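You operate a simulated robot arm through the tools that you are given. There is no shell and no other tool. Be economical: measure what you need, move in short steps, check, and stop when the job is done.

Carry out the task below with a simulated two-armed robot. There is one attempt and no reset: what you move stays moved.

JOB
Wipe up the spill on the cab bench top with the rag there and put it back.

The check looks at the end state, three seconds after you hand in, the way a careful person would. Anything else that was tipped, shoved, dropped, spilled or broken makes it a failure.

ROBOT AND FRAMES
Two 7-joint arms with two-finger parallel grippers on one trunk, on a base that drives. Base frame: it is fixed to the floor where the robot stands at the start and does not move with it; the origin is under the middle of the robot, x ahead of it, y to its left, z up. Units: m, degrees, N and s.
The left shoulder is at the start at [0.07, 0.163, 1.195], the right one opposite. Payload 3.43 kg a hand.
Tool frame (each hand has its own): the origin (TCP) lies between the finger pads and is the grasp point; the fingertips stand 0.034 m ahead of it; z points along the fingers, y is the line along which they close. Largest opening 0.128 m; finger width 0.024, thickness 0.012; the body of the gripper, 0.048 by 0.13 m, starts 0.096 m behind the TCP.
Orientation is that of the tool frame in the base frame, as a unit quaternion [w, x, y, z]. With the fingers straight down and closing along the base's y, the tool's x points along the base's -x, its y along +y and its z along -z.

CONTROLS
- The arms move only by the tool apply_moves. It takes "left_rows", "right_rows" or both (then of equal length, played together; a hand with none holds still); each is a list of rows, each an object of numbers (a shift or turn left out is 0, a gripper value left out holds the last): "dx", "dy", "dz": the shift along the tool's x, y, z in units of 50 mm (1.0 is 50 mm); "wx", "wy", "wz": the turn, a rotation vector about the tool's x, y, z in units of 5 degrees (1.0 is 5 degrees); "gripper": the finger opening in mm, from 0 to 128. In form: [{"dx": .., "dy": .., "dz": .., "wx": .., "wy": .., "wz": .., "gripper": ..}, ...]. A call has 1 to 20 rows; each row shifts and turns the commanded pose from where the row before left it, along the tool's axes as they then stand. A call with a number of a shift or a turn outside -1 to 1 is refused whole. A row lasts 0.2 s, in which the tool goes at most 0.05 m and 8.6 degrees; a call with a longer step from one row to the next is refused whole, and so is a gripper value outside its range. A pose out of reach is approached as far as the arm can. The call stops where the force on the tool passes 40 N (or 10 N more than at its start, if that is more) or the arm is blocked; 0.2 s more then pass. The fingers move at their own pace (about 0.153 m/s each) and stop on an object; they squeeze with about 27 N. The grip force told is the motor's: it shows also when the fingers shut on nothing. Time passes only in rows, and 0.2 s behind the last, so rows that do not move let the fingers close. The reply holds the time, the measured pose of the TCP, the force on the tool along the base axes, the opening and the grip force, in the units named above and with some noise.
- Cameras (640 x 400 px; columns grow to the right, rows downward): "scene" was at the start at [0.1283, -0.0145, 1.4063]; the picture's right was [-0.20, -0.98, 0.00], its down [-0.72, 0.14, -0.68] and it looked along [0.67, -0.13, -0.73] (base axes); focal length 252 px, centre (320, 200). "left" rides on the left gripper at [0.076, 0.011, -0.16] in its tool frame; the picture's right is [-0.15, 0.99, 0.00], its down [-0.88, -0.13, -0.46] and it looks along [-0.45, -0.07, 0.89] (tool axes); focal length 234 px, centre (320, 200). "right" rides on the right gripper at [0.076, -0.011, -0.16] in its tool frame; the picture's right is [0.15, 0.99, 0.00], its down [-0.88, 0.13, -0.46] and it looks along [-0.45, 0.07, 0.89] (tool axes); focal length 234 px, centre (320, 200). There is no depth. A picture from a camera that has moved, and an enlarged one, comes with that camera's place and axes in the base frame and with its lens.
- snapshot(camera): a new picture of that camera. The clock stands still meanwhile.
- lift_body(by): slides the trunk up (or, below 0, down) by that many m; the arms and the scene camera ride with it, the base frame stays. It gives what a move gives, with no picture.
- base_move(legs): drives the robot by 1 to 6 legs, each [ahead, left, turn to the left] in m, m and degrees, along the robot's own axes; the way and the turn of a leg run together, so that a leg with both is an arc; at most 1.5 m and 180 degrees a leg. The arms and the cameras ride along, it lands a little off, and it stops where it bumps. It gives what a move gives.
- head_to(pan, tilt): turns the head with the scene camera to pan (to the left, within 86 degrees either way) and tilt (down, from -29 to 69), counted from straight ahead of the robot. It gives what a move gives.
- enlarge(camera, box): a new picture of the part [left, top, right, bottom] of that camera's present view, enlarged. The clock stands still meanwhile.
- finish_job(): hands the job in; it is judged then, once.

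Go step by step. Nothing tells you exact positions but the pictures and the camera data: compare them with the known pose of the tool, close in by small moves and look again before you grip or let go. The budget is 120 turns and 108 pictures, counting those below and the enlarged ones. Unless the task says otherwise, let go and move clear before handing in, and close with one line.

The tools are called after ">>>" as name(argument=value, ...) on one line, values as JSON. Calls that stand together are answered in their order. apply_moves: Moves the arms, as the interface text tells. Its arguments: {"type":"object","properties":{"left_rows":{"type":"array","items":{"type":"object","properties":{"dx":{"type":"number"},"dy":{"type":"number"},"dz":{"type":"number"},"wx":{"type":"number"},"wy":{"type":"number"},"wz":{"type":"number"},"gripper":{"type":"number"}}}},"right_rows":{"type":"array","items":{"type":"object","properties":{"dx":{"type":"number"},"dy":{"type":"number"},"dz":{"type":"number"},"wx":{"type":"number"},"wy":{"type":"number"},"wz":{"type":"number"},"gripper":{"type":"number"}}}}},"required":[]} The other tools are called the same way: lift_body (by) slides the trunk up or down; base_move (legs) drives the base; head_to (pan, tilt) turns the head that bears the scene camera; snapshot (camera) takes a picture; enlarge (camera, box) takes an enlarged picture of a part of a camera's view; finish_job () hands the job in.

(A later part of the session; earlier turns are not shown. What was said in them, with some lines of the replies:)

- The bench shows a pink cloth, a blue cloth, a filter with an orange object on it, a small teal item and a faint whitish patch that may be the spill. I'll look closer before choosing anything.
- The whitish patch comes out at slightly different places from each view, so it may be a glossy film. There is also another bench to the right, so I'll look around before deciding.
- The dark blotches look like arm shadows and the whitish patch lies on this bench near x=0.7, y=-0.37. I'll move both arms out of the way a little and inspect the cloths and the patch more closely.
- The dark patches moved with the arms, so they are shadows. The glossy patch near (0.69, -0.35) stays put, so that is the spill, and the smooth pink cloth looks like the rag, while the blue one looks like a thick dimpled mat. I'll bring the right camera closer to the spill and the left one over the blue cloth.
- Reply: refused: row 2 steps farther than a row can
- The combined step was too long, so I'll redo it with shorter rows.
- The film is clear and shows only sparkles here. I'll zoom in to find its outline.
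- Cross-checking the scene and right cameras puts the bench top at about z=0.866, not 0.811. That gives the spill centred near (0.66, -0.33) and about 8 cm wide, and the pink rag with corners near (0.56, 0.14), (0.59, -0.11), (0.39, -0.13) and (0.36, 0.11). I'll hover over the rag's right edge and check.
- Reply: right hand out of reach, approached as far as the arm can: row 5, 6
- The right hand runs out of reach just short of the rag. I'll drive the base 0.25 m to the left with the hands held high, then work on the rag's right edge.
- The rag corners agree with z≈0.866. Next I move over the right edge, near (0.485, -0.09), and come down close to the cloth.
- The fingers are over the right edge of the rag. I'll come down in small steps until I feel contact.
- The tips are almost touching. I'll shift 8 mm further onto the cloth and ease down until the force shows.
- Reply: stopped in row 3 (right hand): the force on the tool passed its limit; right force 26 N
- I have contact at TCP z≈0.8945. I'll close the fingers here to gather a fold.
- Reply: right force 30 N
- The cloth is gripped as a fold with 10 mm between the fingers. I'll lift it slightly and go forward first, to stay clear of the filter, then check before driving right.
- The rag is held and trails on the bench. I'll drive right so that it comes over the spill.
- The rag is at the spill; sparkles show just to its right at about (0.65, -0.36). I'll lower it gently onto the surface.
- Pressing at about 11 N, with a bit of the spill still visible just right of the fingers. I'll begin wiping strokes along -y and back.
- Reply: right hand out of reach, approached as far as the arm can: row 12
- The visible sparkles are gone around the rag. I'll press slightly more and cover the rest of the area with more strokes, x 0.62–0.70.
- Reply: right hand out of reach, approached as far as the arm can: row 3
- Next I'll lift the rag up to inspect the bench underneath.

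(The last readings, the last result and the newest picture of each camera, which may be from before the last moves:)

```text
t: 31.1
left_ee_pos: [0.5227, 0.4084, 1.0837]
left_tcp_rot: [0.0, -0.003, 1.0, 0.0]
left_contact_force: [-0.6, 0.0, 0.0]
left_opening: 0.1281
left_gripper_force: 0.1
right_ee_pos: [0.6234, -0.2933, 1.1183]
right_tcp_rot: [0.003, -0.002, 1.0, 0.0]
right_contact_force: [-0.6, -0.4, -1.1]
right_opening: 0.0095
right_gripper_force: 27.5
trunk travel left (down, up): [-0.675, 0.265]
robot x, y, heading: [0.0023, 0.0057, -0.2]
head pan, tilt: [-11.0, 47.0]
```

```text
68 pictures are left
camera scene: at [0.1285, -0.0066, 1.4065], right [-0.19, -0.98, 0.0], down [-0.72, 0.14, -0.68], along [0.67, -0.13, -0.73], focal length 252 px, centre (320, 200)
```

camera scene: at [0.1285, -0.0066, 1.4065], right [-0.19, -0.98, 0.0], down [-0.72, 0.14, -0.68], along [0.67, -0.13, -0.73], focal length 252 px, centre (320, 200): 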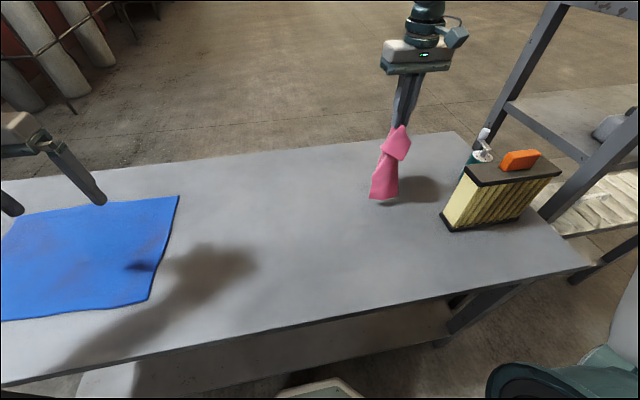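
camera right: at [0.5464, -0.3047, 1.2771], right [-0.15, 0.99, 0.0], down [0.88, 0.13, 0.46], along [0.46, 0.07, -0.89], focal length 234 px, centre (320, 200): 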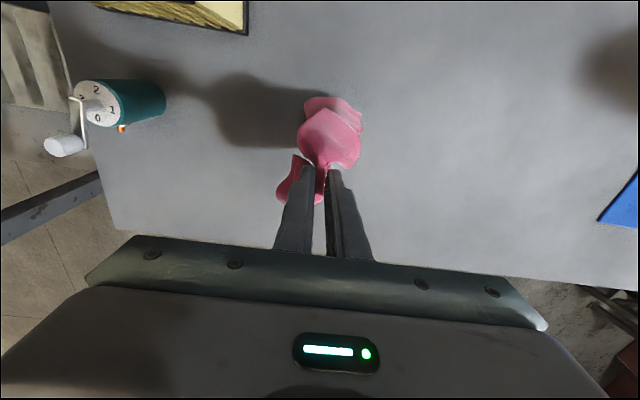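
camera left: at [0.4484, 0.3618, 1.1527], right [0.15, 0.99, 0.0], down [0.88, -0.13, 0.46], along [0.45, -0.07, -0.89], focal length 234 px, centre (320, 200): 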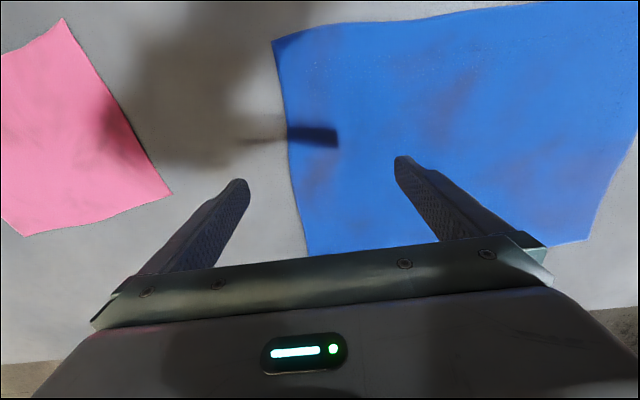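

The rag hides the spot, so I'll carry it away by driving left, then look back at the bench.

>>> base_move(legs=[[0, 0.27, 0]])

>>> snapshot(camera="scene")

>>> enlarge(camera="scene", box=[400, 130, 560, 230])

>>> snapshot(camera="right")

```text
t: 33.0
left_ee_pos: [0.5233, 0.6934, 1.0826]
left_tcp_rot: [0.001, -0.001, 1.0, 0.0]
left_contact_force: [-0.5, 0.5, 0.5]
left_opening: 0.1281
left_gripper_force: 0.0
right_ee_pos: [0.6226, -0.0077, 1.1169]
right_tcp_rot: [0.003, -0.002, 1.0, 0.0]
right_contact_force: [0.0, -0.7, -0.3]
right_opening: 0.0096
right_gripper_force: 26.6
trunk travel left (down, up): [-0.675, 0.265]
robot x, y, heading: [-0.0003, 0.2923, 0.1]
head pan, tilt: [-11.0, 47.0]
```

```text
67 pictures are left
camera scene: at [0.1278, 0.2792, 1.4065], right [-0.19, -0.98, 0.0], down [-0.72, 0.14, -0.68], along [0.67, -0.13, -0.73], focal length 252 px, centre (320, 200)
```

scene: 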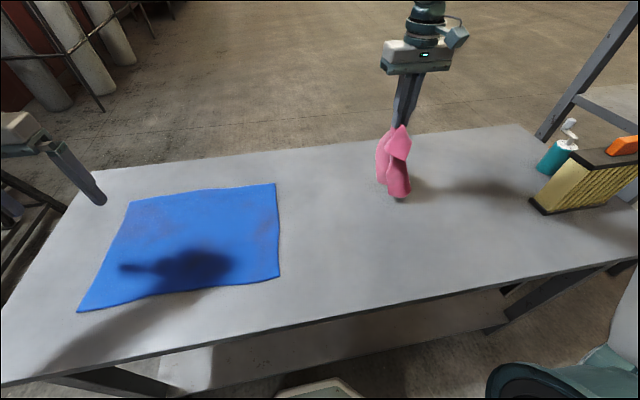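

```text
4.00 times, centred on (480, 180) of scene
camera zoom: at [0.1278, 0.2792, 1.4065], right [-0.19, -0.98, 0.0], down [-0.72, 0.14, -0.68], along [0.67, -0.13, -0.73], focal length 1008 px, centre (-320, 280)
```

zoom: 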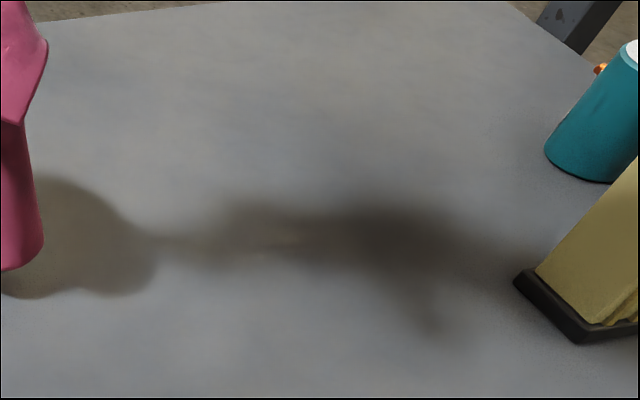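

```text
65 pictures are left
camera right: at [0.5454, -0.0198, 1.2769], right [-0.15, 0.99, 0.0], down [0.88, 0.13, 0.46], along [0.46, 0.07, -0.89], focal length 234 px, centre (320, 200)
```

right: 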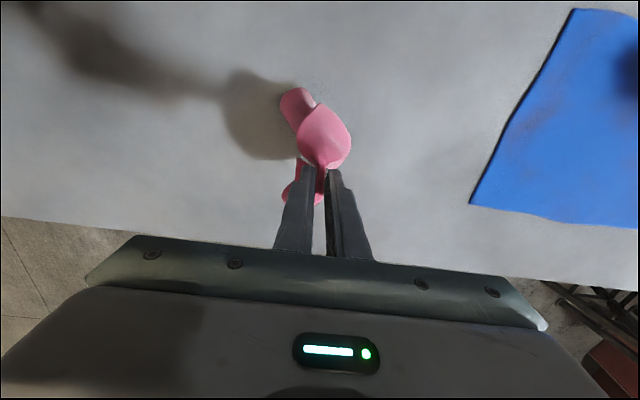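

The wiped area looks clean. Now I'll return the rag, laying it from its left side toward its right edge; first I drive a little more left and position the hand over the rag's original left side.

>>> base_move(legs=[[0, 0.1, 0]])

>>> apply_moves(right_rows=[{"dz": -0.8}, {"dx": 0.7}, {"dx": 0.7}, {"dx": 0.7}, {"dx": 0.6}, {"dy": 0.6}, {"dy": 0.6}, {}, {}])

>>> snapshot(camera="scene")

```text
t: 34.2
left_ee_pos: [0.5237, 0.7934, 1.082]
left_tcp_rot: [0.0, -0.001, 1.0, 0.0]
left_contact_force: [-0.4, -0.2, -0.1]
left_opening: 0.1279
left_gripper_force: 0.1
right_ee_pos: [0.6217, 0.091, 1.1175]
right_tcp_rot: [0.003, -0.001, 1.0, -0.001]
right_contact_force: [0.1, 0.1, 0.3]
right_opening: 0.0093
right_gripper_force: 27.1
trunk travel left (down, up): [-0.675, 0.265]
robot x, y, heading: [0.0021, 0.3944, 0.1]
head pan, tilt: [-11.0, 47.0]
```

```text
t: 36.2
left_ee_pos: [0.5235, 0.7936, 1.0814]
left_tcp_rot: [0.0, -0.001, 1.0, 0.0]
left_contact_force: [-0.1, -0.6, 0.1]
left_opening: 0.1282
left_gripper_force: 0.1
right_ee_pos: [0.486, 0.1504, 1.1554]
right_tcp_rot: [0.003, -0.001, 1.0, 0.0]
right_contact_force: [0.1, 0.4, -0.2]
right_opening: 0.0095
right_gripper_force: 27.0
trunk travel left (down, up): [-0.675, 0.265]
robot x, y, heading: [-0.0051, 0.392, 0.3]
head pan, tilt: [-11.0, 47.0]
```

```text
64 pictures are left
camera scene: at [0.1278, 0.3804, 1.4064], right [-0.19, -0.98, 0.0], down [-0.72, 0.14, -0.68], along [0.67, -0.13, -0.73], focal length 252 px, centre (320, 200)
```

scene: 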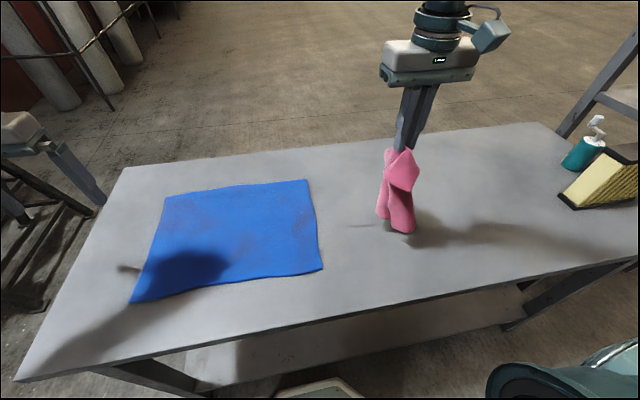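

The rag's tail hangs about to the bench. I'll lay it down with a slow slant toward its original right edge.

>>> apply_moves(right_rows=[{"dz": 0.5}, {"dz": 0.5}, {"dy": -0.33, "dz": 0.28}, {"dy": -0.33, "dz": 0.28}, {"dy": -0.33, "dz": 0.28}, {"dy": -0.33, "dz": 0.28}, {"dy": -0.33, "dz": 0.28}, {"dy": -0.33, "dz": 0.28}, {"dy": -0.33, "dz": 0.28}, {"dy": -0.33, "dz": 0.28}, {"dy": -0.33, "dz": 0.28}, {"dy": -0.33, "dz": 0.28}, {"dy": -0.33, "dz": 0.28}, {"dy": -0.33, "dz": 0.28}, {"dy": -0.33, "dz": 0.28}, {"dy": -0.33, "dz": 0.2}, {}])

>>> snapshot(camera="scene")

>>> snapshot(camera="right")

```text
t: 39.8
left_ee_pos: [0.5239, 0.7936, 1.0813]
left_tcp_rot: [0.0, 0.0, 1.0, -0.001]
left_contact_force: [-0.3, 0.4, 0.0]
left_opening: 0.1282
left_gripper_force: 0.0
right_ee_pos: [0.49, -0.08, 0.915]
right_tcp_rot: [0.003, -0.003, 1.0, 0.0]
right_contact_force: [-0.6, 0.8, -0.8]
right_opening: 0.0095
right_gripper_force: 26.7
trunk travel left (down, up): [-0.675, 0.265]
robot x, y, heading: [-0.0009, 0.3933, -0.0]
head pan, tilt: [-11.0, 47.0]
```

```text
63 pictures are left
camera scene: at [0.1275, 0.3803, 1.4065], right [-0.19, -0.98, 0.0], down [-0.72, 0.14, -0.68], along [0.67, -0.13, -0.73], focal length 252 px, centre (320, 200)
```

scene: 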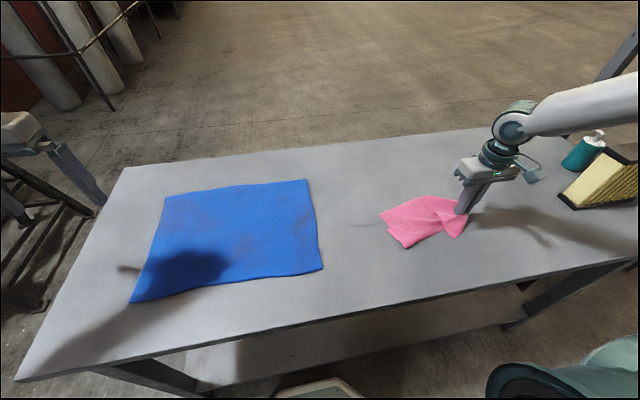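

```text
62 pictures are left
camera right: at [0.4121, -0.091, 1.0735], right [-0.15, 0.99, 0.0], down [0.88, 0.13, 0.46], along [0.46, 0.07, -0.89], focal length 234 px, centre (320, 200)
```

right: 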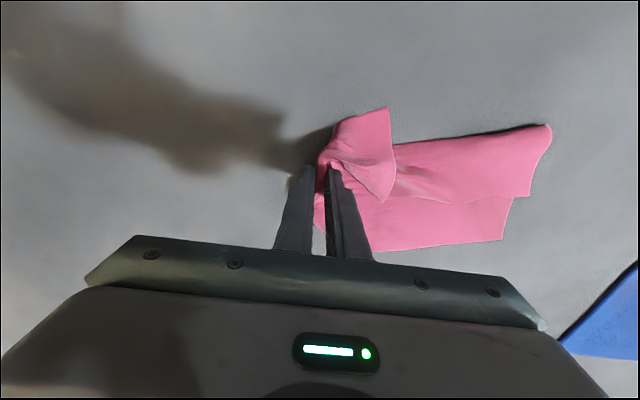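

The rag is back within its original footprint, loosely folded. I'll lower the last bit, release, and lift straight up.

>>> apply_moves(right_rows=[{"dz": 0.2}, {"dz": 0.1}, {"gripper": 20}, {"gripper": 40}, {"gripper": 40}, {"dz": -0.4}, {"dz": -0.8}, {"dz": -0.8}, {"dz": -0.8}, {"dx": -0.5}])

>>> snapshot(camera="scene")

>>> snapshot(camera="right")

```text
t: 42.0
left_ee_pos: [0.5262, 0.7934, 1.0816]
left_tcp_rot: [-0.002, -0.001, 1.0, -0.001]
left_contact_force: [0.2, 0.1, -0.4]
left_opening: 0.1277
left_gripper_force: 0.1
right_ee_pos: [0.5145, -0.0815, 1.04]
right_tcp_rot: [0.002, 0.0, 1.0, 0.0]
right_contact_force: [-0.3, 0.1, -0.2]
right_opening: 0.0399
right_gripper_force: 0.1
trunk travel left (down, up): [-0.675, 0.265]
robot x, y, heading: [0.0021, 0.3957, -0.0]
head pan, tilt: [-11.0, 47.0]
```

```text
61 pictures are left
camera scene: at [0.13, 0.38, 1.4062], right [-0.19, -0.98, 0.0], down [-0.72, 0.14, -0.68], along [0.67, -0.13, -0.73], focal length 252 px, centre (320, 200)
```

scene: 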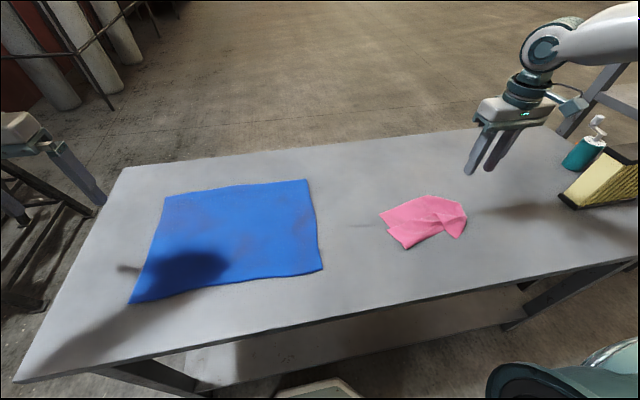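

```text
60 pictures are left
camera right: at [0.4364, -0.092, 1.1991], right [-0.15, 0.99, 0.0], down [0.88, 0.13, 0.46], along [0.45, 0.07, -0.89], focal length 234 px, centre (320, 200)
```

right: 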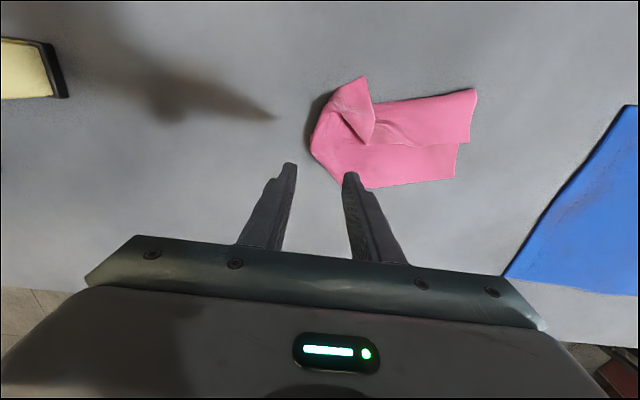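

The rag is back at about (0.49, 0.01), against an original centre of (0.475, 0.00). I'll raise the right hand and return the base to the start to verify that the spill spot is clean.

>>> apply_moves(right_rows=[{"dz": -0.9}, {"dz": -0.9}, {"dz": -0.9}, {"dz": -0.5}, {}])

>>> base_move(legs=[[0, -0.39, 0]])

>>> snapshot(camera="scene")

>>> enlarge(camera="scene", box=[310, 130, 470, 230])

>>> snapshot(camera="right")

```text
t: 43.2
left_ee_pos: [0.5227, 0.7923, 1.0826]
left_tcp_rot: [0.0, -0.001, 1.0, 0.001]
left_contact_force: [0.1, -1.0, -0.1]
left_opening: 0.1279
left_gripper_force: 0.0
right_ee_pos: [0.5109, -0.0823, 1.2004]
right_tcp_rot: [0.002, -0.002, 1.0, 0.001]
right_contact_force: [-1.2, -0.1, 0.0]
right_opening: 0.0398
right_gripper_force: 0.0
trunk travel left (down, up): [-0.675, 0.265]
robot x, y, heading: [-0.0062, 0.3944, -0.1]
head pan, tilt: [-11.0, 47.0]
```

```text
t: 45.6
left_ee_pos: [0.5259, 0.401, 1.0818]
left_tcp_rot: [0.0, 0.002, 1.0, 0.0]
left_contact_force: [-0.3, 1.1, -0.6]
left_opening: 0.128
left_gripper_force: 0.0
right_ee_pos: [0.507, -0.4732, 1.1996]
right_tcp_rot: [0.004, 0.001, 1.0, 0.0]
right_contact_force: [-0.6, 0.8, 0.8]
right_opening: 0.0398
right_gripper_force: 0.1
trunk travel left (down, up): [-0.675, 0.265]
robot x, y, heading: [-0.0017, 0.0031, -0.4]
head pan, tilt: [-11.0, 47.0]
```

```text
59 pictures are left
camera scene: at [0.1268, -0.0095, 1.4065], right [-0.2, -0.98, 0.0], down [-0.72, 0.14, -0.68], along [0.67, -0.13, -0.73], focal length 252 px, centre (320, 200)
```

scene: 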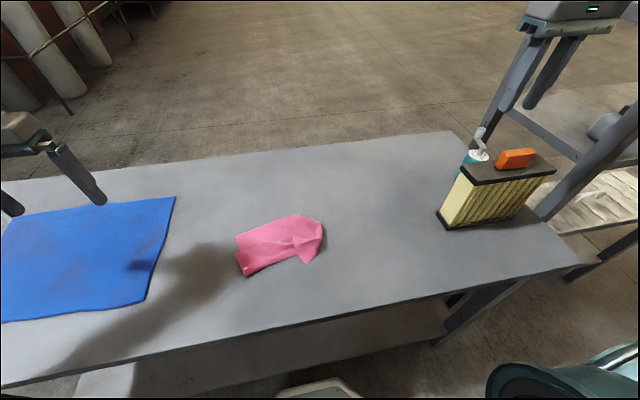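

```text
4.00 times, centred on (390, 180) of scene
camera zoom: at [0.1268, -0.0095, 1.4065], right [-0.2, -0.98, 0.0], down [-0.72, 0.14, -0.68], along [0.67, -0.13, -0.73], focal length 1008 px, centre (40, 280)
```

zoom: 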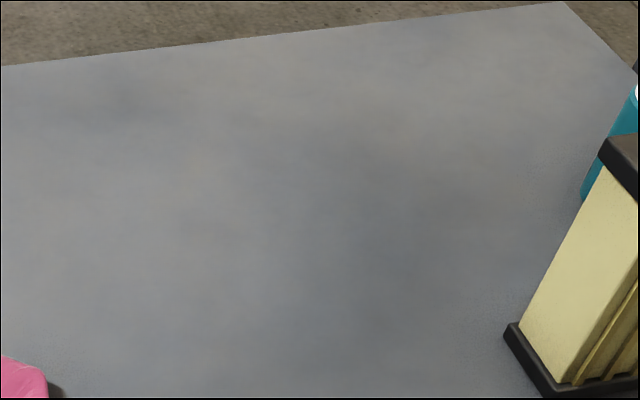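

```text
57 pictures are left
camera right: at [0.4296, -0.4835, 1.3591], right [-0.14, 0.99, 0.0], down [0.88, 0.13, 0.46], along [0.46, 0.06, -0.89], focal length 234 px, centre (320, 200)
```

right: 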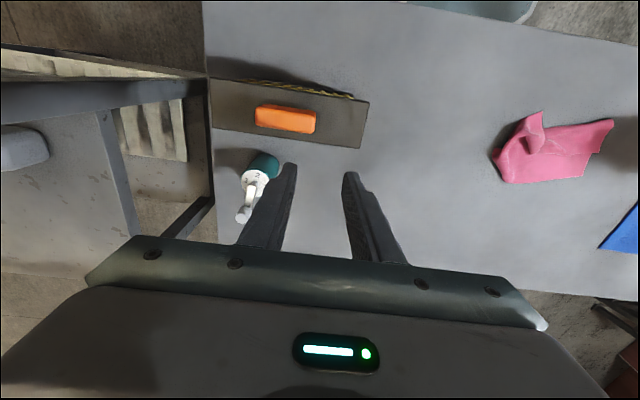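

The bench is clean where the spill was, the filter, orange block, teal item and blue cloth are undisturbed, the rag lies in its old place, and both hands are clear. I'm handing in.

>>> finish_job()

```text
The job is handed in.
```

I wiped up the spill with the pink rag and put the rag back in its place on the bench, loosely folded rather than spread flat; nothing else on the bench was disturbed.
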